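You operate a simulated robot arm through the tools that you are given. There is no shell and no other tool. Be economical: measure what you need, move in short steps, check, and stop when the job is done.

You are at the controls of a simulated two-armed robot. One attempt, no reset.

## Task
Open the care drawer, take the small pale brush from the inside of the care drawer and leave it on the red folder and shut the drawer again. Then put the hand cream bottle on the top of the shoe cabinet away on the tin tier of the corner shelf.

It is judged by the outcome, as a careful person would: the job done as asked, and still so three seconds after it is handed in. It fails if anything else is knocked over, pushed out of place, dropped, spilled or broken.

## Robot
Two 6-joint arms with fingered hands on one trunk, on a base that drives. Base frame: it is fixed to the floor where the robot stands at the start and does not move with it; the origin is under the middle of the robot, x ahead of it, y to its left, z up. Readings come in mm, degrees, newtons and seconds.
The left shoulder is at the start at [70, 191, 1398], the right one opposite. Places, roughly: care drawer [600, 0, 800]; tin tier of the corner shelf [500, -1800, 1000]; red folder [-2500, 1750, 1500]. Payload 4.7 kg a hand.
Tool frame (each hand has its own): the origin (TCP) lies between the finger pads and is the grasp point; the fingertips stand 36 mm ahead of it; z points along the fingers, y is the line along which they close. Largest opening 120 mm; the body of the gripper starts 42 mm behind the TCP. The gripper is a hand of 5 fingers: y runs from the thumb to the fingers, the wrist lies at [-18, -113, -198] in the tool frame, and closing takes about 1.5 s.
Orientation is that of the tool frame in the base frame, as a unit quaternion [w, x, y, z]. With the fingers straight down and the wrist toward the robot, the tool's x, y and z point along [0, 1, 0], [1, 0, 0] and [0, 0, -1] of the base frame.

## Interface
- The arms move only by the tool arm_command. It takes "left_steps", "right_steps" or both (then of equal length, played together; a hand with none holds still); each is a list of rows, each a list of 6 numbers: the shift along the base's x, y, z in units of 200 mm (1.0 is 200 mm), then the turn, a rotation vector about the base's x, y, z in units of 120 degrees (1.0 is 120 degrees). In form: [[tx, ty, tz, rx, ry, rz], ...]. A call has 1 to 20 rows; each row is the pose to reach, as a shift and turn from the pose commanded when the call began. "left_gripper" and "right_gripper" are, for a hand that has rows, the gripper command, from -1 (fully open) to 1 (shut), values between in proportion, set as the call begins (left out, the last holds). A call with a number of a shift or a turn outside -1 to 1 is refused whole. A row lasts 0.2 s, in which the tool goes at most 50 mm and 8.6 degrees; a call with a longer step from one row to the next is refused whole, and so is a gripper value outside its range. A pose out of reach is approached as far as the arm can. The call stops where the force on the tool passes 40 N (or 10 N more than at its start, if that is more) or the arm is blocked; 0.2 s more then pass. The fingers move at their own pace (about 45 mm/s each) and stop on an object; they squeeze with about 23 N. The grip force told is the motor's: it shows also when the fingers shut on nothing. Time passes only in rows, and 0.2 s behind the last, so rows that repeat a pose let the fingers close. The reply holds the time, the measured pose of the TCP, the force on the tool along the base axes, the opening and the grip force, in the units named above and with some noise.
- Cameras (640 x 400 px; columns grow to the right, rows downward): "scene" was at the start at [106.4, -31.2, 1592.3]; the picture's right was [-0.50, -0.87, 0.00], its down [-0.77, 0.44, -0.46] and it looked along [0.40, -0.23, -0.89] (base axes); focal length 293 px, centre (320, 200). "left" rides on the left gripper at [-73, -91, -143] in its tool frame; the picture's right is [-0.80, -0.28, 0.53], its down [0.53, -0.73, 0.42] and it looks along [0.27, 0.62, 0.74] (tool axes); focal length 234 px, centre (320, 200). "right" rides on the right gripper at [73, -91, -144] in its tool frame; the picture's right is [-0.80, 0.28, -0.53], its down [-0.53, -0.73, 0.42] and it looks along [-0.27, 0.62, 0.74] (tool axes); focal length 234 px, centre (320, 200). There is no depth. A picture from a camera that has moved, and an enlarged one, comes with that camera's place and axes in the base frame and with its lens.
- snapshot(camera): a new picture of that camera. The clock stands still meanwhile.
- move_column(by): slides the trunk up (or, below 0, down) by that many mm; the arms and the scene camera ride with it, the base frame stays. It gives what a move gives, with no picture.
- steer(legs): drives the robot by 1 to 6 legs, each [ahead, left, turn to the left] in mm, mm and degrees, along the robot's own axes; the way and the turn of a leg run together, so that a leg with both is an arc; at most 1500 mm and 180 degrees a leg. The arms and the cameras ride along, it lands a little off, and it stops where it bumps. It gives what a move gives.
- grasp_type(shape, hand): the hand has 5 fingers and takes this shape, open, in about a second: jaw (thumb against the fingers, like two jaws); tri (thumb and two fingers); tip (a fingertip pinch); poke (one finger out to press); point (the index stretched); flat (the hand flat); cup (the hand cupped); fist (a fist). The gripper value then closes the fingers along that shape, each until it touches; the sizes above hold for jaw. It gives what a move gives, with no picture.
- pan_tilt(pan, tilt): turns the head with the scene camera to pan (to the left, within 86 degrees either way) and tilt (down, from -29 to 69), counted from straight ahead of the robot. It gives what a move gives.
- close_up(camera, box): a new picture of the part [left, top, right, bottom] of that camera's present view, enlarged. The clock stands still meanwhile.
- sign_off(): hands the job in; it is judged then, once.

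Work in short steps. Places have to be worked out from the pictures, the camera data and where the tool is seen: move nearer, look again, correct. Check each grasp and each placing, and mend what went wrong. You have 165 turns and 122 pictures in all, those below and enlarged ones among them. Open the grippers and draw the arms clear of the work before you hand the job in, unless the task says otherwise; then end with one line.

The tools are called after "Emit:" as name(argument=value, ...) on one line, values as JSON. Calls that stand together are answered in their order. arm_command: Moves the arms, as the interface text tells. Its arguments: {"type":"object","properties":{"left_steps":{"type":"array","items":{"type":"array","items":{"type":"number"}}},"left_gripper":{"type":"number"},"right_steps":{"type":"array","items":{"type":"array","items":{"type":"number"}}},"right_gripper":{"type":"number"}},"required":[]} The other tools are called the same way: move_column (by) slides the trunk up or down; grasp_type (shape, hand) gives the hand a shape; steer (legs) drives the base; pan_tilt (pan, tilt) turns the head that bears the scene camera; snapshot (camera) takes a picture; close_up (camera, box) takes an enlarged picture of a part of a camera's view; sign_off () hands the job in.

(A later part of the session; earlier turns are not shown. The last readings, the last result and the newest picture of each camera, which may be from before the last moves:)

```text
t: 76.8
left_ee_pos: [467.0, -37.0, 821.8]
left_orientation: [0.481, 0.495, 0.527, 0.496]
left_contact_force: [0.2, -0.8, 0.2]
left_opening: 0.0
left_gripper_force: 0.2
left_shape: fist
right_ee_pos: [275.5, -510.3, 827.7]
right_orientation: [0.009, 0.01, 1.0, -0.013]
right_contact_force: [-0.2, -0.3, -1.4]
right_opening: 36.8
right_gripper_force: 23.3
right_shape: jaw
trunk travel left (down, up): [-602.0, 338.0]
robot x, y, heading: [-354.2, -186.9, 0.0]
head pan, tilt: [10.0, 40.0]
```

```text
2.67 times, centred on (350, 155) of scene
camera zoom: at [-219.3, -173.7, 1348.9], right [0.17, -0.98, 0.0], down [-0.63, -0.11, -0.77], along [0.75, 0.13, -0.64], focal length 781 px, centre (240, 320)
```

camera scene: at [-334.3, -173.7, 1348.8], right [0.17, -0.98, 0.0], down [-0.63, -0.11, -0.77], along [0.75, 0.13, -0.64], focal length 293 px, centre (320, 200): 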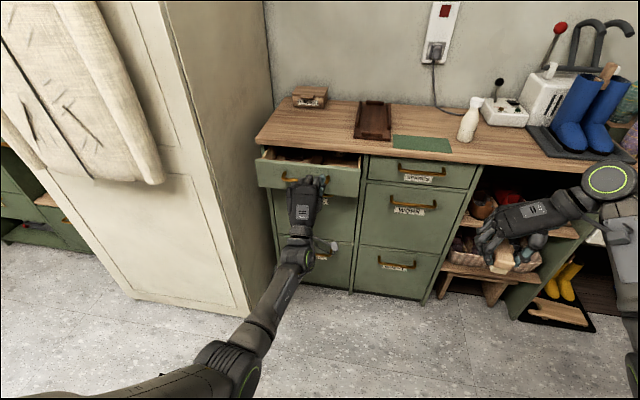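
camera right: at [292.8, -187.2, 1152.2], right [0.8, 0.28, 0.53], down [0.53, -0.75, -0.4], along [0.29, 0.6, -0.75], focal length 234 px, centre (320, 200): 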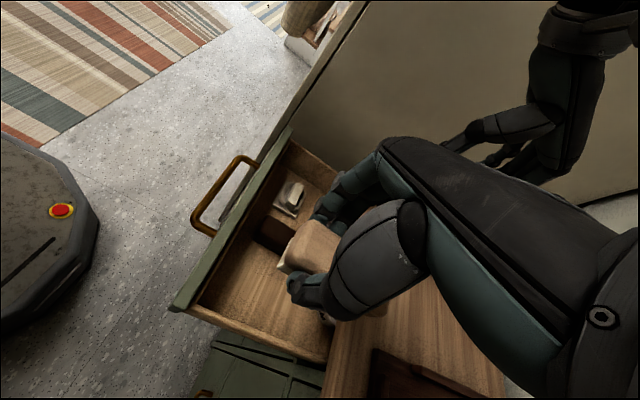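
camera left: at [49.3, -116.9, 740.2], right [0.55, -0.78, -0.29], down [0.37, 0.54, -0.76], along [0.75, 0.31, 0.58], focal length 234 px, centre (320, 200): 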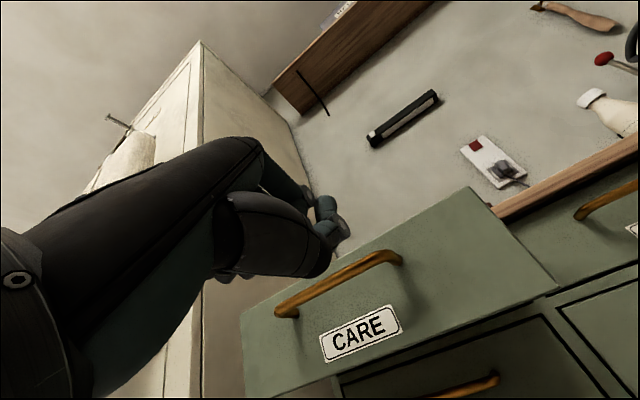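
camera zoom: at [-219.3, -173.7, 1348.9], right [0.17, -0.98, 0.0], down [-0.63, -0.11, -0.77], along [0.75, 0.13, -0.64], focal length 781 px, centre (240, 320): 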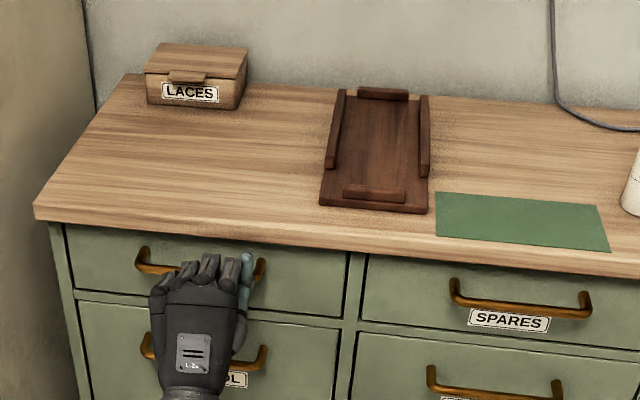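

It looks flush now. I back off and verify.

Emit:
steer(legs=[[-200, 0, 0]])

Emit:
close_up(camera="scene", box=[230, 60, 470, 210])

Emit:
snapshot(camera="left")

```text
t: 78.4
left_ee_pos: [267.3, -35.2, 824.1]
left_orientation: [0.481, 0.494, 0.528, 0.497]
left_contact_force: [0.3, 0.3, 0.6]
left_opening: 0.0
left_gripper_force: 0.0
left_shape: fist
right_ee_pos: [74.5, -512.1, 828.4]
right_orientation: [0.009, 0.008, 1.0, -0.014]
right_contact_force: [-0.1, 0.2, 0.2]
right_opening: 36.9
right_gripper_force: 23.4
right_shape: jaw
trunk travel left (down, up): [-602.0, 338.0]
robot x, y, heading: [-554.9, -187.3, 0.3]
head pan, tilt: [10.0, 40.0]
```

```text
2.67 times, centred on (350, 135) of scene
camera zoom: at [-420.8, -173.8, 1349.0], right [0.18, -0.98, 0.0], down [-0.63, -0.11, -0.77], along [0.75, 0.13, -0.64], focal length 781 px, centre (240, 373)
```

zoom: 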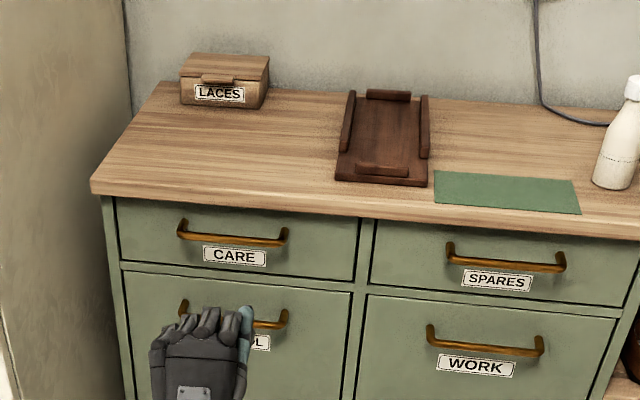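

```text
58 pictures are left
camera left: at [123.4, -116.0, 740.1], right [0.55, -0.78, -0.29], down [0.37, 0.54, -0.76], along [0.75, 0.31, 0.58], focal length 234 px, centre (320, 200)
```

left: 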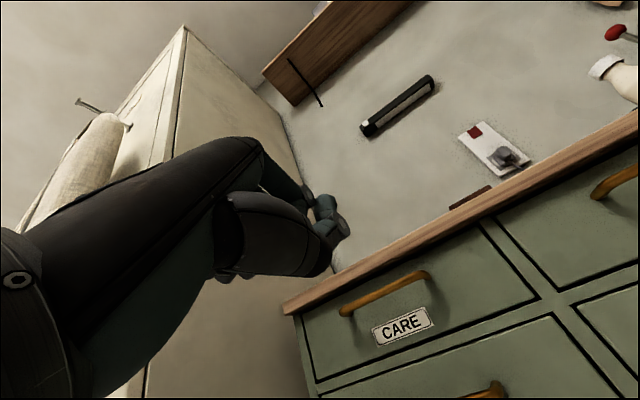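

The CARE drawer is shut flush. Next is the red folder, so I raise the trunk, back away into the room, turn left and look.

Emit:
move_column(by=338)

Emit:
steer(legs=[[-400, 0, 0], [0, 0, 70]])

Emit:
pan_tilt(pan=60, tilt=15)

Emit:
snapshot(camera="scene")

```text
t: 81.7
left_ee_pos: [267.0, -36.6, 1160.8]
left_orientation: [0.481, 0.494, 0.527, 0.497]
left_contact_force: [-0.2, 0.0, 0.0]
left_opening: 0.0
left_gripper_force: 0.0
left_shape: fist
right_ee_pos: [77.1, -510.4, 1165.4]
right_orientation: [0.009, 0.008, 1.0, -0.013]
right_contact_force: [0.4, 1.3, -0.6]
right_opening: 36.8
right_gripper_force: 22.3
right_shape: jaw
trunk travel left (down, up): [-940.0, 0.0]
robot x, y, heading: [-552.9, -188.3, 0.1]
head pan, tilt: [10.0, 40.0]
```

```text
t: 87.2
left_ee_pos: [-811.4, 634.4, 1160.7]
left_orientation: [0.112, 0.105, 0.715, 0.682]
left_contact_force: [-0.7, -0.1, 0.0]
left_opening: 0.0
left_gripper_force: 0.1
left_shape: fist
right_ee_pos: [-433.6, 290.2, 1165.1]
right_orientation: [0.014, -0.564, 0.826, -0.006]
right_contact_force: [-0.2, -0.6, 0.2]
right_opening: 36.7
right_gripper_force: 22.7
right_shape: jaw
trunk travel left (down, up): [-940.0, 0.0]
robot x, y, heading: [-956.9, -190.1, 69.7]
head pan, tilt: [10.0, 40.0]
```

```text
t: 88.4
left_ee_pos: [-811.5, 634.9, 1160.8]
left_orientation: [0.112, 0.106, 0.715, 0.682]
left_contact_force: [0.2, -0.4, 0.6]
left_opening: 0.0
left_gripper_force: 0.0
left_shape: fist
right_ee_pos: [-434.6, 289.9, 1164.7]
right_orientation: [0.014, -0.565, 0.825, -0.006]
right_contact_force: [-0.7, 0.5, -0.1]
right_opening: 37.0
right_gripper_force: 23.5
right_shape: jaw
trunk travel left (down, up): [-940.0, 0.0]
robot x, y, heading: [-952.8, -190.0, 69.7]
head pan, tilt: [60.0, 15.0]
```

```text
57 pictures are left
camera scene: at [-996.0, -69.3, 1726.2], right [0.77, 0.64, 0.0], down [0.17, -0.2, -0.97], along [-0.62, 0.74, -0.26], focal length 293 px, centre (320, 200)
```

scene: 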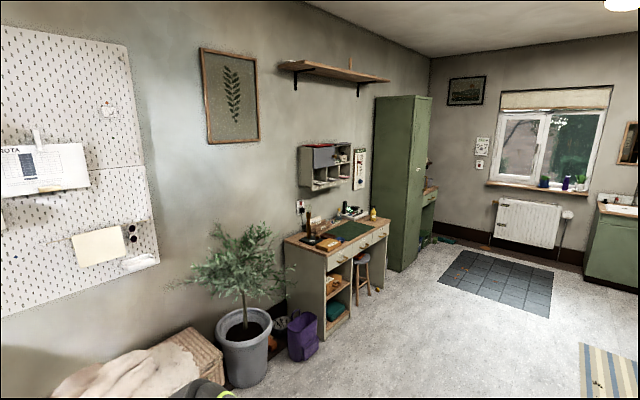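

The predicted spot falls on the wall unit of pigeonholes above the desk. Zoom in.

Emit:
close_up(camera="scene", box=[285, 130, 381, 190])

```text
6.67 times, centred on (333, 160) of scene
camera zoom: at [-996.0, -69.3, 1726.2], right [0.77, 0.64, 0.0], down [0.17, -0.2, -0.97], along [-0.62, 0.74, -0.26], focal length 1952 px, centre (233, 467)
```

zoom: 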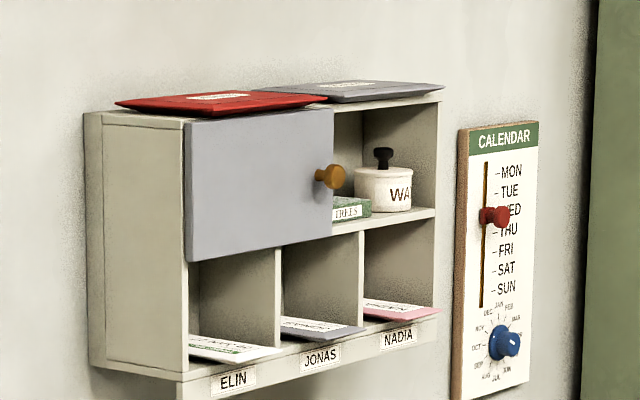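

The red folder lies on top of the wall pigeonholes, about [-2500, 1705, 1545], above a desk whose front is at x≈−2220. I'll approach facing the wall, so I first tuck the left arm: turn it down and draw it in.

Emit:
arm_command(left_steps=[[-0.03, -0.08, 0, -0.064, 0.0237, 0], [-0.06, -0.16, 0, -0.128, 0.0473, 0], [-0.09, -0.24, 0, -0.192, 0.071, 0], [-0.12, -0.32, 0, -0.256, 0.0946, 0], [-0.15, -0.4, 0, -0.32, 0.118, 0], [-0.18, -0.48, 0, -0.384, 0.142, 0], [-0.21, -0.56, 0, -0.448, 0.1655, 0], [-0.24, -0.64, 0, -0.512, 0.189, 0], [-0.26, -0.7, 0, -0.576, 0.213, 0], [-0.28, -0.76, 0, -0.64, 0.2365, 0], [-0.31, -0.84, 0, -0.7, 0.26, 0]])

Emit:
arm_command(left_steps=[[-0.05, -0.14, 0, 0, 0, 0], [-0.1, -0.28, 0, 0, 0, 0], [-0.15, -0.42, 0, 0, 0, 0], [-0.2, -0.56, 0, 0, 0, 0]])

```text
t: 90.8
left_ee_pos: [-873.5, 466.2, 1160.4]
left_orientation: [-0.027, 0.169, 0.985, -0.014]
left_contact_force: [-0.5, -0.7, 0.0]
left_opening: 0.0
left_gripper_force: 0.1
left_shape: fist
left hand out of reach, approached as far as the arm can: row 3
right_ee_pos: [-433.2, 290.2, 1165.6]
right_orientation: [0.015, -0.564, 0.826, -0.005]
right_contact_force: [0.4, 0.5, -0.7]
right_opening: 36.8
right_gripper_force: 22.8
right_shape: jaw
trunk travel left (down, up): [-940.0, 0.0]
robot x, y, heading: [-951.9, -192.7, 69.6]
head pan, tilt: [60.0, 15.0]
```

```text
t: 91.9
left_ee_pos: [-966.5, 392.5, 1174.1]
left_orientation: [-0.09, 0.143, 0.985, 0.024]
left_contact_force: [0.3, -0.2, 0.1]
left_opening: 0.0
left_gripper_force: 0.1
left_shape: fist
right_ee_pos: [-434.4, 290.3, 1166.1]
right_orientation: [0.015, -0.564, 0.825, -0.006]
right_contact_force: [-0.8, 0.0, -0.3]
right_opening: 36.6
right_gripper_force: 22.8
right_shape: jaw
trunk travel left (down, up): [-940.0, 0.0]
robot x, y, heading: [-956.1, -190.7, 69.8]
head pan, tilt: [60.0, 15.0]
stopped in row 4 (left hand): the arm was blocked; the commanded pose is now the measured one
```

Left arm tucked. Drive to the open floor, facing the wall unit.

Emit:
steer(legs=[[1100, 500, 0], [0, 0, 110.3]])

Emit:
pan_tilt(pan=-20, tilt=15)

Emit:
snapshot(camera="scene")

```text
t: 102.7
left_ee_pos: [-1581.1, 809.8, 1172.8]
left_orientation: [0.071, 0.726, -0.682, 0.06]
left_contact_force: [0.4, 0.3, 0.1]
left_opening: 0.0
left_gripper_force: 0.1
left_shape: fist
right_ee_pos: [-1668.3, 1343.7, 1165.4]
right_orientation: [-0.013, 1.0, -0.01, -0.008]
right_contact_force: [-0.5, 0.4, -2.0]
right_opening: 36.8
right_gripper_force: 23.1
right_shape: jaw
trunk travel left (down, up): [-940.0, 0.0]
robot x, y, heading: [-1038.3, 1021.4, 180.1]
head pan, tilt: [60.0, 15.0]
```

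```text
t: 104.2
left_ee_pos: [-1581.9, 807.1, 1172.8]
left_orientation: [0.072, 0.726, -0.681, 0.062]
left_contact_force: [1.5, -0.1, -0.3]
left_opening: 0.0
left_gripper_force: 0.0
left_shape: fist
right_ee_pos: [-1666.8, 1343.7, 1165.2]
right_orientation: [-0.013, 1.0, -0.009, -0.008]
right_contact_force: [0.2, -0.2, -0.7]
right_opening: 36.6
right_gripper_force: 23.1
right_shape: jaw
trunk travel left (down, up): [-940.0, 0.0]
robot x, y, heading: [-1037.4, 1020.8, 179.9]
head pan, tilt: [-20.0, 15.0]
```

```text
55 pictures are left
camera scene: at [-1176.2, 1053.6, 1726.2], right [0.34, 0.94, 0.0], down [0.24, -0.09, -0.97], along [-0.91, 0.33, -0.26], focal length 293 px, centre (320, 200)
```

scene: 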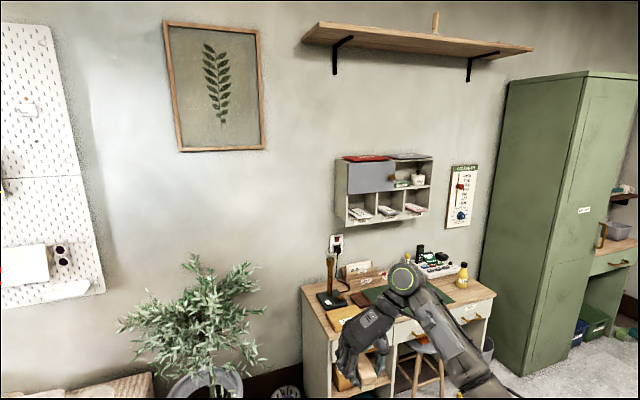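

Emit:
close_up(camera="scene", box=[320, 135, 448, 215])

```text
5.00 times, centred on (384, 175) of scene
camera zoom: at [-1176.2, 1053.6, 1726.2], right [0.34, 0.94, 0.0], down [0.24, -0.09, -0.97], along [-0.91, 0.33, -0.26], focal length 1464 px, centre (0, 325)
```

zoom: 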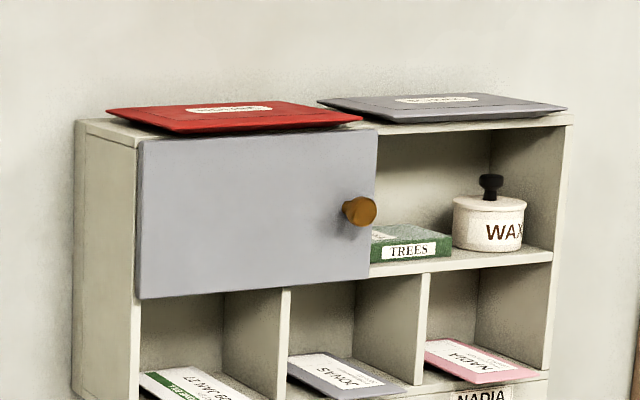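

Two views put the folder around [-2630, 1860, 1524]. I raise the right hand above that level while still far away, then drive nearer.

Emit:
arm_command(right_steps=[[0, -0.05, 0.2, 0, 0, 0], [0, -0.1, 0.4, 0, 0, 0], [0, -0.15, 0.6, 0, 0, 0], [0, -0.2, 0.8, 0, 0, 0], [0, -0.25, 1, 0, 0, 0]])

Emit:
arm_command(right_steps=[[0, -0.1, 0.2, 0, 0, 0], [0, -0.2, 0.4, 0, 0, 0], [0, -0.3, 0.6, 0, 0, 0], [0, -0.4, 0.8, 0, 0, 0], [0, -0.5, 1, 0, 0, 0]])

Emit:
arm_command(right_steps=[[0, 0, 0.15, 0, 0, 0], [0, 0, 0.3, 0, 0, 0]])

Emit:
steer(legs=[[550, -730, 0]])

Emit:
pan_tilt(pan=0, tilt=15)

Emit:
snapshot(camera="scene")

```text
t: 105.4
left_ee_pos: [-1581.4, 807.3, 1173.8]
left_orientation: [0.072, 0.726, -0.681, 0.061]
left_contact_force: [0.8, -0.5, -0.8]
left_opening: 0.0
left_gripper_force: 0.0
left_shape: fist
right_ee_pos: [-1658.7, 1302.7, 1353.9]
right_orientation: [0.006, 1.0, -0.019, -0.022]
right_contact_force: [-0.5, -0.1, -0.3]
right_opening: 36.8
right_gripper_force: 23.2
right_shape: jaw
right hand out of reach, approached as far as the arm can: row 4, 5
trunk travel left (down, up): [-940.0, 0.0]
robot x, y, heading: [-1037.2, 1021.4, 180.1]
head pan, tilt: [-20.0, 15.0]
```

```text
t: 106.6
left_ee_pos: [-1582.2, 807.3, 1172.1]
left_orientation: [0.071, 0.726, -0.681, 0.06]
left_contact_force: [-0.1, -0.7, 0.4]
left_opening: 0.0
left_gripper_force: 0.1
left_shape: fist
right_ee_pos: [-1627.7, 1216.9, 1518.7]
right_orientation: [0.052, 0.998, -0.025, -0.032]
right_contact_force: [0.6, 0.4, 0.4]
right_opening: 36.6
right_gripper_force: 23.0
right_shape: jaw
right hand out of reach, approached as far as the arm can: row 1, 2, 3, 4, 5
trunk travel left (down, up): [-940.0, 0.0]
robot x, y, heading: [-1034.8, 1022.6, 179.7]
head pan, tilt: [-20.0, 15.0]
```

```text
t: 107.2
left_ee_pos: [-1580.4, 807.6, 1172.4]
left_orientation: [0.071, 0.726, -0.681, 0.06]
left_contact_force: [0.6, 0.2, 0.3]
left_opening: 0.0
left_gripper_force: 0.0
left_shape: fist
right_ee_pos: [-1621.2, 1219.9, 1570.6]
right_orientation: [0.065, 0.997, -0.028, -0.037]
right_contact_force: [0.1, -0.4, -0.8]
right_opening: 36.8
right_gripper_force: 23.1
right_shape: jaw
right hand out of reach, approached as far as the arm can: row 1, 2
trunk travel left (down, up): [-940.0, 0.0]
robot x, y, heading: [-1039.3, 1023.2, 179.9]
head pan, tilt: [-20.0, 15.0]
```

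```text
t: 112.0
left_ee_pos: [-2133.2, 1547.5, 1173.2]
left_orientation: [0.072, 0.724, -0.683, 0.06]
left_contact_force: [-0.1, 0.1, -0.6]
left_opening: 0.2
left_gripper_force: 0.1
left_shape: fist
right_ee_pos: [-2170.2, 1959.7, 1570.8]
right_orientation: [0.062, 0.997, -0.031, -0.036]
right_contact_force: [0.4, -0.5, -1.3]
right_opening: 36.7
right_gripper_force: 23.1
right_shape: jaw
trunk travel left (down, up): [-940.0, 0.0]
robot x, y, heading: [-1588.8, 1756.0, 179.4]
head pan, tilt: [-20.0, 15.0]
```

```text
t: 112.9
left_ee_pos: [-2134.9, 1549.1, 1173.0]
left_orientation: [0.072, 0.724, -0.684, 0.061]
left_contact_force: [-0.2, -0.3, 0.4]
left_opening: 0.0
left_gripper_force: 0.0
left_shape: fist
right_ee_pos: [-2170.5, 1960.8, 1569.9]
right_orientation: [0.064, 0.997, -0.031, -0.037]
right_contact_force: [0.2, -0.3, -0.6]
right_opening: 36.7
right_gripper_force: 23.3
right_shape: jaw
trunk travel left (down, up): [-940.0, 0.0]
robot x, y, heading: [-1589.4, 1755.7, 179.7]
head pan, tilt: [0.0, 15.0]
```

```text
53 pictures are left
camera scene: at [-1732.6, 1758.8, 1726.2], right [0.01, 1.0, 0.0], down [0.26, 0.0, -0.97], along [-0.97, 0.01, -0.26], focal length 293 px, centre (320, 200)
```

scene: 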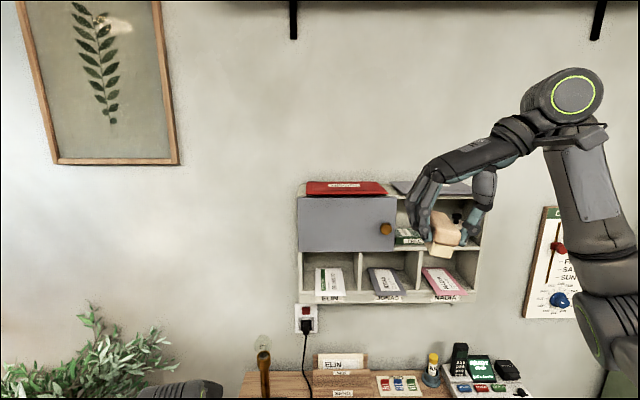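

The folder is now well fixed: x −2520…−2695, y 1728…1954, z≈1530. Before closing in I check the clearance to the desk below.

Emit:
pan_tilt(pan=0, tilt=55)

Emit:
snapshot(camera="scene")

```text
t: 114.0
left_ee_pos: [-2134.0, 1547.5, 1172.6]
left_orientation: [0.072, 0.722, -0.685, 0.061]
left_contact_force: [-0.8, -0.2, 0.1]
left_opening: 0.0
left_gripper_force: 0.0
left_shape: fist
right_ee_pos: [-2170.1, 1961.0, 1569.6]
right_orientation: [0.063, 0.997, -0.03, -0.035]
right_contact_force: [-1.5, -0.4, -0.8]
right_opening: 36.5
right_gripper_force: 22.6
right_shape: jaw
trunk travel left (down, up): [-940.0, 0.0]
robot x, y, heading: [-1589.1, 1753.2, 179.3]
head pan, tilt: [0.0, 55.0]
```

```text
52 pictures are left
camera scene: at [-1710.9, 1758.1, 1666.1], right [0.01, 1.0, 0.0], down [0.82, -0.01, -0.57], along [-0.57, 0.01, -0.82], focal length 293 px, centre (320, 200)
```

scene: 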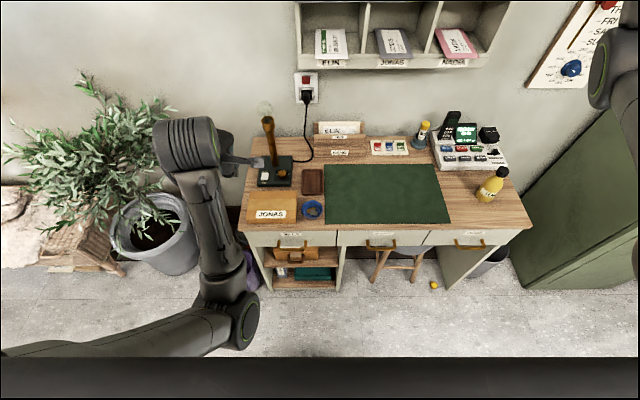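

The desk front is at x≈−2230, so the base can come to about −1935. I raise the right hand a bit more so the brush clears the folder, then check.

Emit:
arm_command(right_steps=[[-0.05, 0, 0.15, 0, 0, 0], [-0.1, 0, 0.3, 0, 0, 0], [-0.15, 0, 0.4, 0, 0, 0]])

```text
t: 114.8
left_ee_pos: [-2134.5, 1547.8, 1171.4]
left_orientation: [0.072, 0.723, -0.685, 0.06]
left_contact_force: [-0.3, -0.2, 0.4]
left_opening: 0.0
left_gripper_force: 0.0
left_shape: fist
right_ee_pos: [-2188.7, 1955.2, 1630.7]
right_orientation: [0.086, 0.995, -0.036, -0.044]
right_contact_force: [-0.6, -0.8, -0.5]
right_opening: 36.8
right_gripper_force: 22.9
right_shape: jaw
right hand out of reach, approached as far as the arm can: row 1, 2, 3
trunk travel left (down, up): [-940.0, 0.0]
robot x, y, heading: [-1590.6, 1756.6, 179.6]
head pan, tilt: [0.0, 55.0]
```

Emit:
arm_command(right_steps=[[0, 0, 0, 0, 0, -0.065], [0, 0, 0, 0, 0, -0.13], [0, 0, 0, 0, 0, -0.195], [0, 0, 0, 0, 0, -0.26], [0, 0, 0, 0, 0, -0.325], [0, 0, 0, 0, 0, -0.375]])

```text
t: 116.2
left_ee_pos: [-2134.3, 1548.4, 1173.6]
left_orientation: [0.072, 0.724, -0.683, 0.061]
left_contact_force: [0.4, 0.5, -0.1]
left_opening: 0.1
left_gripper_force: 0.1
left_shape: fist
right_ee_pos: [-2197.0, 1983.7, 1614.6]
right_orientation: [0.083, 0.906, -0.408, -0.076]
right_contact_force: [-0.1, 0.1, -0.5]
right_opening: 36.8
right_gripper_force: 22.8
right_shape: jaw
right hand out of reach, approached as far as the arm can: row 5, 6
trunk travel left (down, up): [-940.0, 0.0]
robot x, y, heading: [-1592.0, 1755.1, 179.7]
head pan, tilt: [0.0, 55.0]
```

Emit:
arm_command(right_steps=[[-0.12, -0.04, 0, 0.014, -0.033, 0], [-0.24, -0.08, 0, 0.028, -0.066, 0], [-0.36, -0.12, 0, 0.0427, -0.0985, 0], [-0.44, -0.14, 0, 0.0427, -0.0985, 0]])

```text
t: 117.2
left_ee_pos: [-2134.2, 1545.3, 1171.4]
left_orientation: [0.072, 0.725, -0.683, 0.061]
left_contact_force: [-0.4, -0.6, 0.1]
left_opening: 0.0
left_gripper_force: 0.1
left_shape: fist
right_ee_pos: [-2356.9, 1959.0, 1599.0]
right_orientation: [-0.021, 0.91, -0.413, 0.0]
right_contact_force: [-0.3, 0.4, -1.7]
right_opening: 36.7
right_gripper_force: 23.4
right_shape: jaw
right hand out of reach, approached as far as the arm can: row 1, 2, 3, 4
trunk travel left (down, up): [-940.0, 0.0]
robot x, y, heading: [-1590.0, 1754.4, 179.4]
head pan, tilt: [0.0, 55.0]
```

Extending straightened the hand: it is level now at z≈1599. I look at the brush against the folder before driving in.

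Emit:
pan_tilt(pan=-10, tilt=20)

Emit:
snapshot(camera="scene")

```text
t: 118.2
left_ee_pos: [-2133.2, 1548.7, 1173.3]
left_orientation: [0.073, 0.723, -0.684, 0.061]
left_contact_force: [-0.2, 0.2, 0.1]
left_opening: 0.0
left_gripper_force: 0.1
left_shape: fist
right_ee_pos: [-2355.6, 1964.0, 1598.6]
right_orientation: [-0.02, 0.91, -0.415, 0.0]
right_contact_force: [-0.2, 0.1, -0.2]
right_opening: 36.3
right_gripper_force: 23.5
right_shape: jaw
trunk travel left (down, up): [-940.0, 0.0]
robot x, y, heading: [-1591.0, 1758.9, 179.5]
head pan, tilt: [-10.0, 20.0]
```

```text
51 pictures are left
camera scene: at [-1730.1, 1774.5, 1718.1], right [0.18, 0.98, 0.0], down [0.34, -0.06, -0.94], along [-0.92, 0.17, -0.34], focal length 293 px, centre (320, 200)
```

scene: 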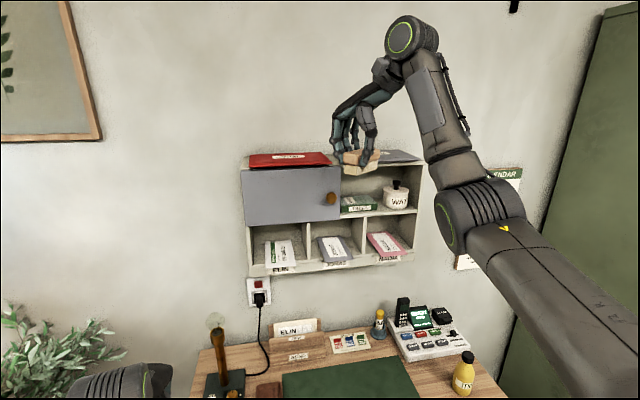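

Emit:
close_up(camera="scene", box=[240, 100, 432, 220])

```text
3.33 times, centred on (336, 160) of scene
camera zoom: at [-1730.1, 1774.5, 1718.1], right [0.18, 0.98, 0.0], down [0.34, -0.06, -0.94], along [-0.92, 0.17, -0.34], focal length 976 px, centre (267, 333)
```

zoom: 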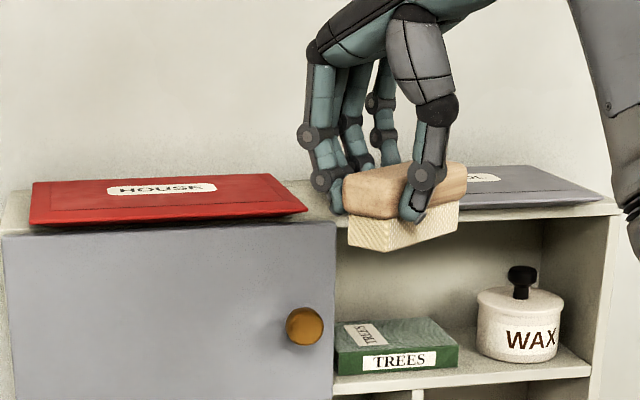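

The brush bottom is at about TCP−52, i.e. 1546, only ~14 mm above the folder. I raise a little more, then drive in part way.

Emit:
arm_command(right_steps=[[0.03, 0, 0.08, 0, 0, 0], [0.05, 0, 0.14, 0, 0, 0]])

Emit:
steer(legs=[[0, 140, 0], [110, 0, 0]])

Emit:
close_up(camera="scene", box=[272, 90, 496, 230])

```text
t: 118.8
left_ee_pos: [-2133.1, 1547.8, 1172.7]
left_orientation: [0.073, 0.723, -0.684, 0.061]
left_contact_force: [-0.1, 0.3, -0.2]
left_opening: 0.1
left_gripper_force: 0.0
left_shape: fist
right_ee_pos: [-2355.3, 1962.1, 1626.8]
right_orientation: [-0.02, 0.91, -0.414, 0.0]
right_contact_force: [-0.6, -0.8, -0.7]
right_opening: 36.5
right_gripper_force: 23.1
right_shape: jaw
right hand out of reach, approached as far as the arm can: row 1, 2
trunk travel left (down, up): [-940.0, 0.0]
robot x, y, heading: [-1586.4, 1756.7, 179.7]
head pan, tilt: [-10.0, 20.0]
```

```text
t: 120.9
left_ee_pos: [-2240.0, 1407.9, 1174.6]
left_orientation: [0.073, 0.724, -0.684, 0.06]
left_contact_force: [0.3, 0.0, 0.5]
left_opening: 0.0
left_gripper_force: 0.1
left_shape: fist
right_ee_pos: [-2460.5, 1822.2, 1631.4]
right_orientation: [-0.018, 0.91, -0.413, -0.001]
right_contact_force: [0.3, 0.2, -0.6]
right_opening: 36.7
right_gripper_force: 23.4
right_shape: jaw
trunk travel left (down, up): [-940.0, 0.0]
robot x, y, heading: [-1700.7, 1621.6, 179.8]
head pan, tilt: [-10.0, 20.0]
```

```text
2.86 times, centred on (384, 160) of scene
camera zoom: at [-1835.5, 1634.4, 1718.7], right [0.18, 0.98, 0.0], down [0.33, -0.06, -0.94], along [-0.93, 0.17, -0.34], focal length 837 px, centre (137, 314)
```

zoom: 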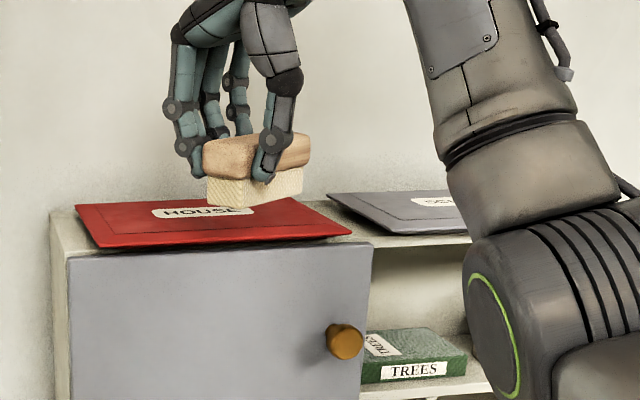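

Well clear above. Drive forward the remaining ~118 mm.

Emit:
steer(legs=[[118, 0, 0]])

Emit:
close_up(camera="scene", box=[272, 90, 496, 230])

Emit:
snapshot(camera="right")

```text
t: 122.1
left_ee_pos: [-2356.3, 1410.5, 1175.3]
left_orientation: [0.075, 0.724, -0.683, 0.059]
left_contact_force: [0.2, 0.8, 0.7]
left_opening: 0.1
left_gripper_force: 0.1
left_shape: fist
right_ee_pos: [-2576.6, 1825.1, 1631.7]
right_orientation: [-0.018, 0.91, -0.414, -0.002]
right_contact_force: [0.8, 0.9, -0.4]
right_opening: 36.6
right_gripper_force: 22.6
right_shape: jaw
trunk travel left (down, up): [-940.0, 0.0]
robot x, y, heading: [-1819.4, 1616.5, 179.4]
head pan, tilt: [-10.0, 20.0]
```

```text
2.86 times, centred on (384, 160) of scene
camera zoom: at [-1951.2, 1636.5, 1718.9], right [0.18, 0.98, 0.0], down [0.33, -0.06, -0.94], along [-0.93, 0.17, -0.34], focal length 837 px, centre (137, 314)
```

zoom: 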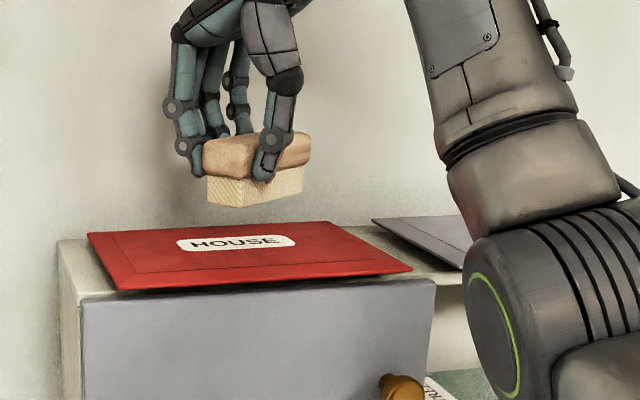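

```text
47 pictures are left
camera right: at [-2461.9, 1826.1, 1776.0], right [-0.75, 0.4, 0.53], down [0.21, 0.9, -0.39], along [-0.63, -0.18, -0.75], focal length 234 px, centre (320, 200)
```

right: 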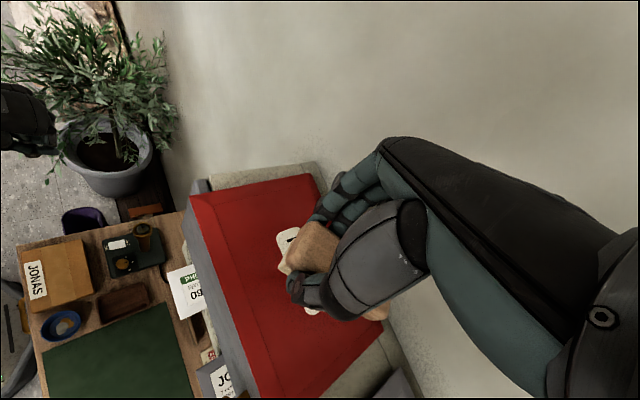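

The brush is centred over the red folder. I lower it gently.

Emit:
arm_command(right_steps=[[0, 0, -0.06, 0, 0, 0], [0, 0, -0.12, 0, 0, 0], [0, 0, -0.18, 0, 0, 0], [0, 0, -0.18, 0, 0, 0]])

Emit:
close_up(camera="scene", box=[272, 90, 496, 230])

```text
t: 123.1
left_ee_pos: [-2361.0, 1411.5, 1173.0]
left_orientation: [0.074, 0.724, -0.683, 0.06]
left_contact_force: [-0.3, 0.2, 0.6]
left_opening: 0.0
left_gripper_force: 0.0
left_shape: fist
right_ee_pos: [-2583.8, 1824.5, 1592.4]
right_orientation: [-0.019, 0.91, -0.414, 0.0]
right_contact_force: [0.0, 0.3, -1.0]
right_opening: 36.5
right_gripper_force: 23.1
right_shape: jaw
trunk travel left (down, up): [-940.0, 0.0]
robot x, y, heading: [-1815.1, 1613.1, 179.6]
head pan, tilt: [-10.0, 20.0]
```

```text
2.86 times, centred on (384, 160) of scene
camera zoom: at [-1957.5, 1636.7, 1718.1], right [0.18, 0.98, 0.0], down [0.34, -0.06, -0.94], along [-0.92, 0.17, -0.34], focal length 837 px, centre (137, 314)
```

zoom: 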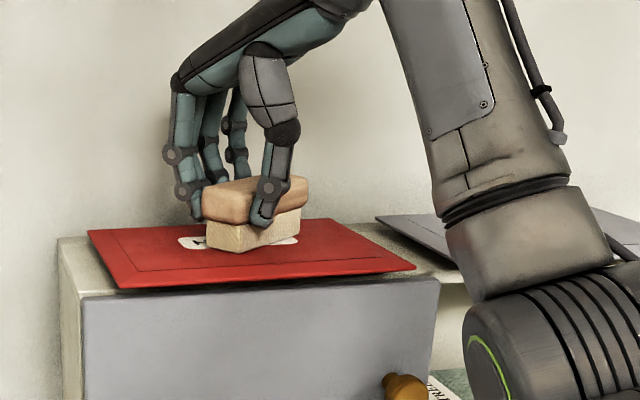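

Nearly down. I lower in 3 mm steps until contact.

Emit:
arm_command(right_steps=[[0, 0, -0.015, 0, 0, 0], [0, 0, -0.03, 0, 0, 0], [0, 0, -0.04, 0, 0, 0], [0, 0, -0.04, 0, 0, 0]])

Emit:
close_up(camera="scene", box=[272, 90, 496, 230])

```text
t: 124.2
left_ee_pos: [-2359.6, 1409.3, 1172.7]
left_orientation: [0.074, 0.724, -0.683, 0.06]
left_contact_force: [0.3, 0.4, -0.1]
left_opening: 0.1
left_gripper_force: 0.1
left_shape: fist
right_ee_pos: [-2580.8, 1825.3, 1590.6]
right_orientation: [-0.014, 0.91, -0.415, -0.005]
right_contact_force: [1.3, 0.2, 16.6]
right_opening: 38.4
right_gripper_force: 23.0
right_shape: jaw
trunk travel left (down, up): [-940.0, 0.0]
robot x, y, heading: [-1816.1, 1618.7, 179.6]
head pan, tilt: [-10.0, 20.0]
stopped in row 4 (right hand): the force on the tool passed its limit (the readings are from after the stop); the commanded pose is now the measured one
```

```text
2.86 times, centred on (384, 160) of scene
camera zoom: at [-1955.8, 1636.7, 1718.0], right [0.18, 0.98, 0.0], down [0.34, -0.06, -0.94], along [-0.92, 0.17, -0.34], focal length 837 px, centre (137, 314)
```

zoom: 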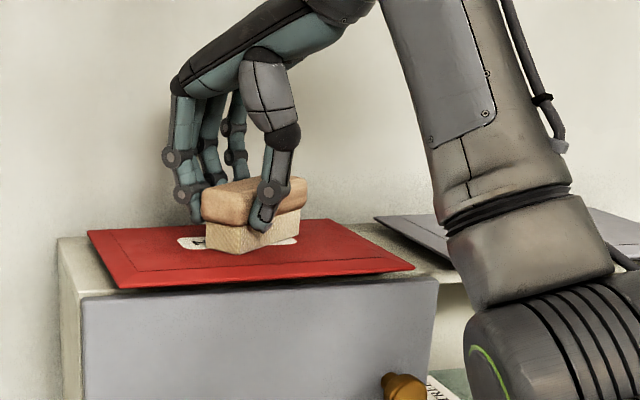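

It rests on the folder. I relieve the load slightly and open the fingers.

Emit:
arm_command(right_steps=[[0, 0, 0.005, 0, 0, 0], [0, 0, 0.008, 0, 0, 0], [0, 0, 0.008, 0, 0, 0], [0, 0, 0.008, 0, 0, 0], [0, 0, 0.008, 0, 0, 0]], right_gripper=-0.1)

Emit:
arm_command(right_steps=[[0, 0, 0.1, 0, 0, 0], [0, 0, 0.2, 0, 0, 0], [0.05, 0, 0.3, 0, 0, 0]])

Emit:
close_up(camera="scene", box=[272, 90, 496, 230])

```text
t: 125.4
left_ee_pos: [-2361.9, 1410.6, 1172.3]
left_orientation: [0.073, 0.724, -0.683, 0.061]
left_contact_force: [0.8, -0.6, -0.9]
left_opening: 0.1
left_gripper_force: 0.1
left_shape: fist
right_ee_pos: [-2584.7, 1826.1, 1587.6]
right_orientation: [-0.017, 0.91, -0.415, -0.003]
right_contact_force: [-0.1, -0.2, -0.9]
right_opening: 65.9
right_gripper_force: 0.0
right_shape: jaw
trunk travel left (down, up): [-940.0, 0.0]
robot x, y, heading: [-1816.8, 1621.4, 180.0]
head pan, tilt: [-10.0, 20.0]
```

```text
t: 126.2
left_ee_pos: [-2360.4, 1409.7, 1173.1]
left_orientation: [0.073, 0.724, -0.684, 0.06]
left_contact_force: [0.1, 0.9, 0.2]
left_opening: 0.0
left_gripper_force: 0.0
left_shape: fist
right_ee_pos: [-2579.3, 1824.0, 1650.3]
right_orientation: [-0.018, 0.91, -0.414, -0.003]
right_contact_force: [-0.2, -0.8, -0.1]
right_opening: 65.8
right_gripper_force: 0.0
right_shape: jaw
right hand out of reach, approached as far as the arm can: row 3
trunk travel left (down, up): [-940.0, 0.0]
robot x, y, heading: [-1815.2, 1618.6, 179.3]
head pan, tilt: [-10.0, 20.0]
```

```text
2.86 times, centred on (384, 160) of scene
camera zoom: at [-1956.9, 1636.4, 1718.1], right [0.18, 0.98, 0.0], down [0.34, -0.06, -0.94], along [-0.92, 0.17, -0.34], focal length 837 px, centre (137, 314)
```

zoom: 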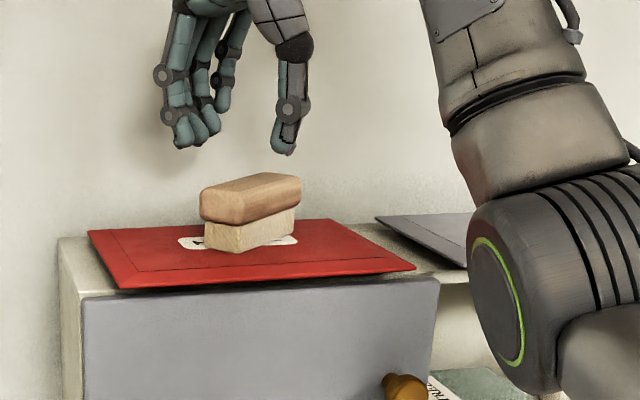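

The brush rests on the red folder. I back straight off, move to open floor and turn round to the shoe cabinet.

Emit:
steer(legs=[[-500, 0, 0], [-250, 800, 0], [0, 0, 180]])

Emit:
pan_tilt(pan=-30, tilt=20)

Emit:
snapshot(camera="scene")

```text
t: 140.6
left_ee_pos: [-532.6, 1002.0, 1173.3]
left_orientation: [-0.059, 0.693, 0.715, 0.074]
left_contact_force: [0.0, 0.1, 0.2]
left_opening: 0.0
left_gripper_force: 0.1
left_shape: fist
right_ee_pos: [-323.6, 581.2, 1649.2]
right_orientation: [0.002, 0.426, 0.905, -0.017]
right_contact_force: [-0.6, 0.6, 0.7]
right_opening: 65.8
right_gripper_force: 0.1
right_shape: jaw
trunk travel left (down, up): [-940.0, 0.0]
robot x, y, heading: [-1086.2, 810.2, -1.9]
head pan, tilt: [-10.0, 20.0]
```

```text
t: 141.4
left_ee_pos: [-533.9, 1003.4, 1172.6]
left_orientation: [-0.06, 0.693, 0.715, 0.073]
left_contact_force: [0.2, -0.5, -0.5]
left_opening: 0.0
left_gripper_force: 0.2
left_shape: fist
right_ee_pos: [-324.5, 581.4, 1649.2]
right_orientation: [0.003, 0.426, 0.904, -0.016]
right_contact_force: [-0.2, 0.4, 0.0]
right_opening: 65.5
right_gripper_force: 0.1
right_shape: jaw
trunk travel left (down, up): [-940.0, 0.0]
robot x, y, heading: [-1086.8, 810.8, -1.8]
head pan, tilt: [-30.0, 20.0]
```

```text
43 pictures are left
camera scene: at [-952.8, 758.0, 1718.1], right [-0.53, -0.85, 0.0], down [-0.29, 0.18, -0.94], along [0.8, -0.5, -0.34], focal length 293 px, centre (320, 200)
```

scene: 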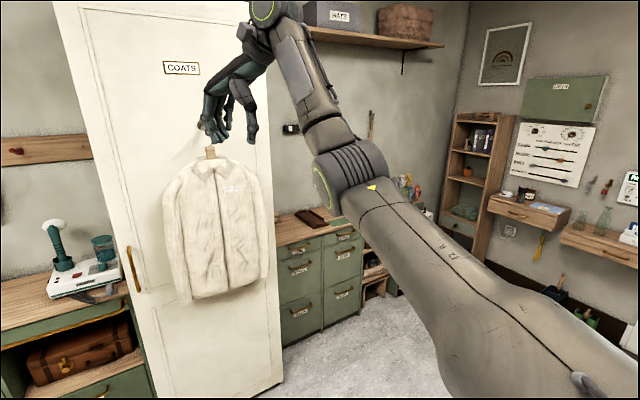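

Clear. I drive over toward the shoe cabinet, keeping well back, and lower the trunk.

Emit:
steer(legs=[[150, -1250, 1.8]])

Emit:
move_column(by=-400)

Emit:
arm_command(right_steps=[[-0.02, 0, -0.08, -0.0263, -0.0578, 0.0283], [-0.04, 0, -0.16, -0.0527, -0.1157, 0.0567], [-0.06, 0, -0.24, -0.079, -0.1735, 0.085], [-0.08, 0, -0.32, -0.1053, -0.2313, 0.1133], [-0.1, 0, -0.4, -0.1317, -0.2892, 0.1417], [-0.12, 0, -0.48, -0.158, -0.347, 0.17], [-0.14, 0, -0.56, -0.1843, -0.4048, 0.1983], [-0.16, 0, -0.64, -0.2107, -0.4627, 0.2267], [-0.18, 0, -0.72, -0.237, -0.5205, 0.255], [-0.2, 0, -0.8, -0.2633, -0.5783, 0.2833], [-0.22, 0, -0.88, -0.2897, -0.6362, 0.3117], [-0.24, 0, -0.96, -0.316, -0.694, 0.34]])

Emit:
snapshot(camera="scene")

```text
t: 147.8
left_ee_pos: [-410.7, -231.0, 1172.8]
left_orientation: [-0.061, 0.68, 0.727, 0.073]
left_contact_force: [-0.3, 0.1, 0.0]
left_opening: 0.3
left_gripper_force: 0.0
left_shape: fist
right_ee_pos: [-188.4, -643.6, 1650.2]
right_orientation: [0.003, 0.41, 0.912, -0.017]
right_contact_force: [-0.1, -0.1, 1.3]
right_opening: 65.2
right_gripper_force: 0.1
right_shape: jaw
trunk travel left (down, up): [-940.0, 0.0]
robot x, y, heading: [-954.1, -447.5, 0.1]
head pan, tilt: [-30.0, 20.0]
```

```text
t: 151.6
left_ee_pos: [-411.8, -233.5, 772.8]
left_orientation: [-0.061, 0.68, 0.727, 0.073]
left_contact_force: [-1.4, -1.0, -0.4]
left_opening: 0.1
left_gripper_force: 0.0
left_shape: fist
right_ee_pos: [-188.2, -645.2, 1249.1]
right_orientation: [0.003, 0.41, 0.912, -0.017]
right_contact_force: [0.2, 0.7, -0.4]
right_opening: 65.8
right_gripper_force: 0.1
right_shape: jaw
trunk travel left (down, up): [-540.0, 400.0]
robot x, y, heading: [-954.6, -449.2, 0.1]
head pan, tilt: [-30.0, 20.0]
```

```text
t: 154.2
left_ee_pos: [-412.7, -233.7, 773.4]
left_orientation: [-0.061, 0.679, 0.728, 0.073]
left_contact_force: [-0.3, 1.1, 0.3]
left_opening: 0.0
left_gripper_force: 0.1
left_shape: fist
right_ee_pos: [-235.8, -645.5, 1058.5]
right_orientation: [0.708, -0.013, 0.706, -0.013]
right_contact_force: [0.0, 0.6, 0.1]
right_opening: 65.6
right_gripper_force: 0.1
right_shape: jaw
trunk travel left (down, up): [-540.0, 400.0]
robot x, y, heading: [-953.0, -444.4, -0.0]
head pan, tilt: [-30.0, 20.0]
```

```text
42 pictures are left
camera scene: at [-822.3, -493.4, 1318.2], right [-0.5, -0.87, 0.0], down [-0.3, 0.17, -0.94], along [0.81, -0.47, -0.34], focal length 293 px, centre (320, 200)
```

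scene: 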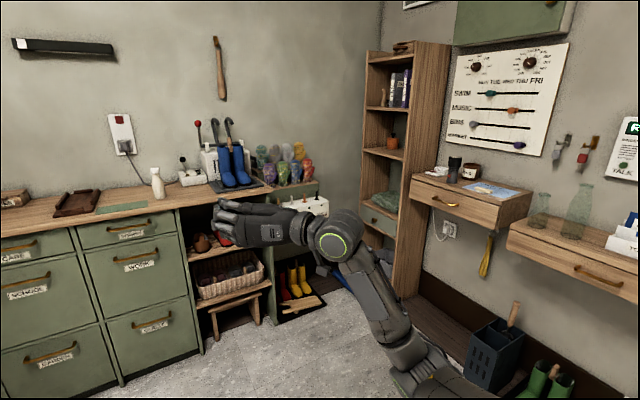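

The horizontal pose works well. However, the corner shelf opens toward +y and the cabinet blocks standing square to it, so the left hand is the better one for the bottle. I tuck the right hand (tool down, drawn in).

Emit:
arm_command(right_steps=[[-0.06, -0.03, 0.02, 0, 0.068, 0], [-0.12, -0.06, 0.04, 0, 0.136, 0], [-0.18, -0.09, 0.06, 0, 0.204, 0], [-0.24, -0.12, 0.08, 0, 0.272, 0], [-0.3, -0.15, 0.1, 0, 0.34, 0], [-0.36, -0.18, 0.1, 0, 0.408, 0], [-0.42, -0.21, 0.1, 0, 0.476, 0], [-0.5, -0.24, 0.1, 0, 0.544, 0], [-0.6, -0.27, 0.1, 0, 0.612, 0], [-0.7, -0.3, 0.1, 0, 0.68, 0], [-0.78, -0.33, 0.1, 0, 0.75, 0]])

Emit:
grasp_type(hand="left", shape="jaw")

Emit:
close_up(camera="scene", box=[100, 110, 324, 250])

Emit:
close_up(camera="scene", box=[340, 30, 500, 130])

```text
t: 156.6
left_ee_pos: [-412.0, -233.5, 773.7]
left_orientation: [-0.06, 0.679, 0.728, 0.073]
left_contact_force: [0.6, 0.8, -0.8]
left_opening: 0.0
left_gripper_force: 0.0
left_shape: fist
right_ee_pos: [-418.3, -720.1, 1065.1]
right_orientation: [0.008, -0.014, 1.0, 0.016]
right_contact_force: [0.3, 0.7, 1.1]
right_opening: 66.0
right_gripper_force: 0.1
right_shape: jaw
right hand out of reach, approached as far as the arm can: row 10, 11
trunk travel left (down, up): [-540.0, 400.0]
robot x, y, heading: [-953.6, -445.9, 0.2]
head pan, tilt: [-30.0, 20.0]
```

```text
t: 157.5
left_ee_pos: [-411.1, -232.5, 772.4]
left_orientation: [-0.062, 0.679, 0.728, 0.073]
left_contact_force: [-0.2, -0.6, -0.2]
left_opening: 119.6
left_gripper_force: 0.1
left_shape: jaw
right_ee_pos: [-418.1, -719.5, 1065.5]
right_orientation: [0.01, -0.012, 1.0, 0.016]
right_contact_force: [0.5, -0.3, 0.2]
right_opening: 65.7
right_gripper_force: 0.1
right_shape: jaw
trunk travel left (down, up): [-540.0, 400.0]
robot x, y, heading: [-953.3, -447.1, 0.1]
head pan, tilt: [-30.0, 20.0]
```

```text
2.86 times, centred on (212, 180) of scene
camera zoom: at [-822.3, -492.7, 1318.1], right [-0.5, -0.87, 0.0], down [-0.3, 0.17, -0.94], along [0.81, -0.47, -0.34], focal length 837 px, centre (629, 257)
```

zoom: 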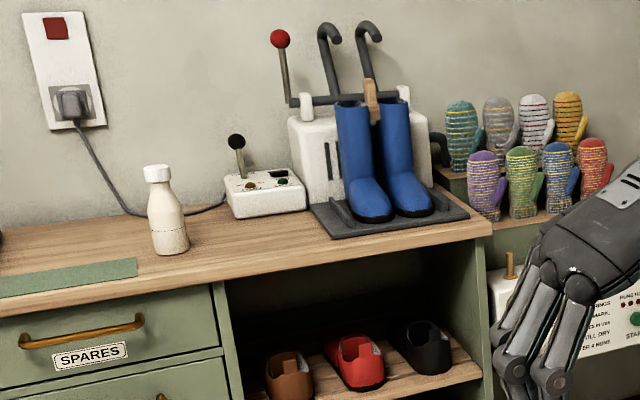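

```text
4.00 times, centred on (420, 80) of scene
camera zoom: at [-822.3, -492.7, 1318.1], right [-0.5, -0.87, 0.0], down [-0.3, 0.17, -0.94], along [0.81, -0.47, -0.34], focal length 1171 px, centre (-80, 680)
```

zoom: 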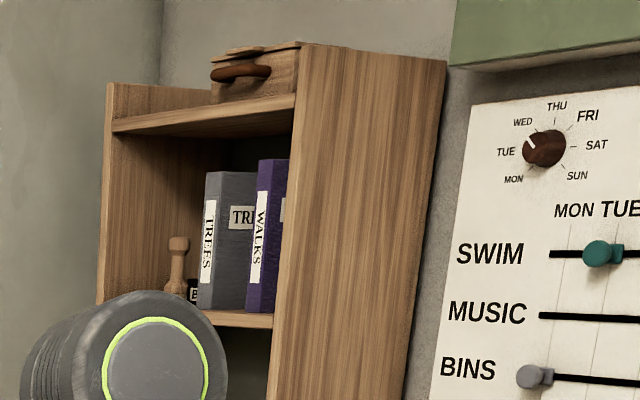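

The bottle stands at about [605, −493], base z 870, ~62 mm wide and ~150 mm tall. I turn the left hand to horizontal with sideways closing, mirroring the pose that worked on the right.

Emit:
arm_command(left_steps=[[0.057, 0, 0.068, 0.0384, -0.0349, -0.0452], [0.114, 0, 0.136, 0.0767, -0.0699, -0.0904], [0.171, 0, 0.204, 0.1151, -0.1048, -0.1356], [0.228, 0, 0.272, 0.1534, -0.1397, -0.1809], [0.285, 0, 0.34, 0.1918, -0.1746, -0.2261], [0.342, 0, 0.408, 0.2301, -0.2096, -0.2713], [0.399, 0, 0.476, 0.2685, -0.2445, -0.3165], [0.456, 0, 0.544, 0.3069, -0.2794, -0.3617], [0.513, 0, 0.612, 0.3452, -0.3144, -0.4069], [0.57, 0, 0.68, 0.3836, -0.3493, -0.4521], [0.627, 0, 0.748, 0.4219, -0.3842, -0.4974], [0.684, 0, 0.816, 0.4603, -0.4191, -0.5426], [0.741, 0, 0.884, 0.4986, -0.4541, -0.5878], [0.8, 0, 0.95, 0.537, -0.489, -0.633]], left_gripper=-0.6)

Emit:
snapshot(camera="scene")

```text
t: 160.5
left_ee_pos: [-250.8, -232.6, 962.9]
left_orientation: [0.0, 0.706, 0.001, 0.708]
left_contact_force: [-0.7, -0.2, -0.9]
left_opening: 95.9
left_gripper_force: 0.0
left_shape: jaw
right_ee_pos: [-417.6, -719.8, 1064.5]
right_orientation: [0.009, -0.012, 1.0, 0.015]
right_contact_force: [-0.9, 1.0, 1.0]
right_opening: 65.6
right_gripper_force: 0.1
right_shape: jaw
trunk travel left (down, up): [-540.0, 400.0]
robot x, y, heading: [-953.3, -445.2, 0.1]
head pan, tilt: [-30.0, 20.0]
```

```text
39 pictures are left
camera scene: at [-822.0, -492.4, 1318.1], right [-0.5, -0.87, 0.0], down [-0.3, 0.17, -0.94], along [0.81, -0.47, -0.34], focal length 293 px, centre (320, 200)
```

scene: 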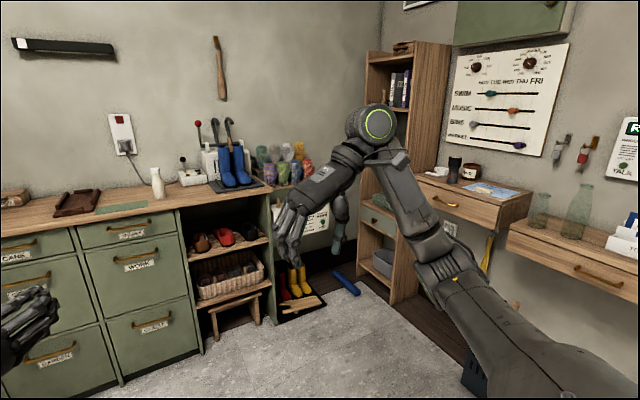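

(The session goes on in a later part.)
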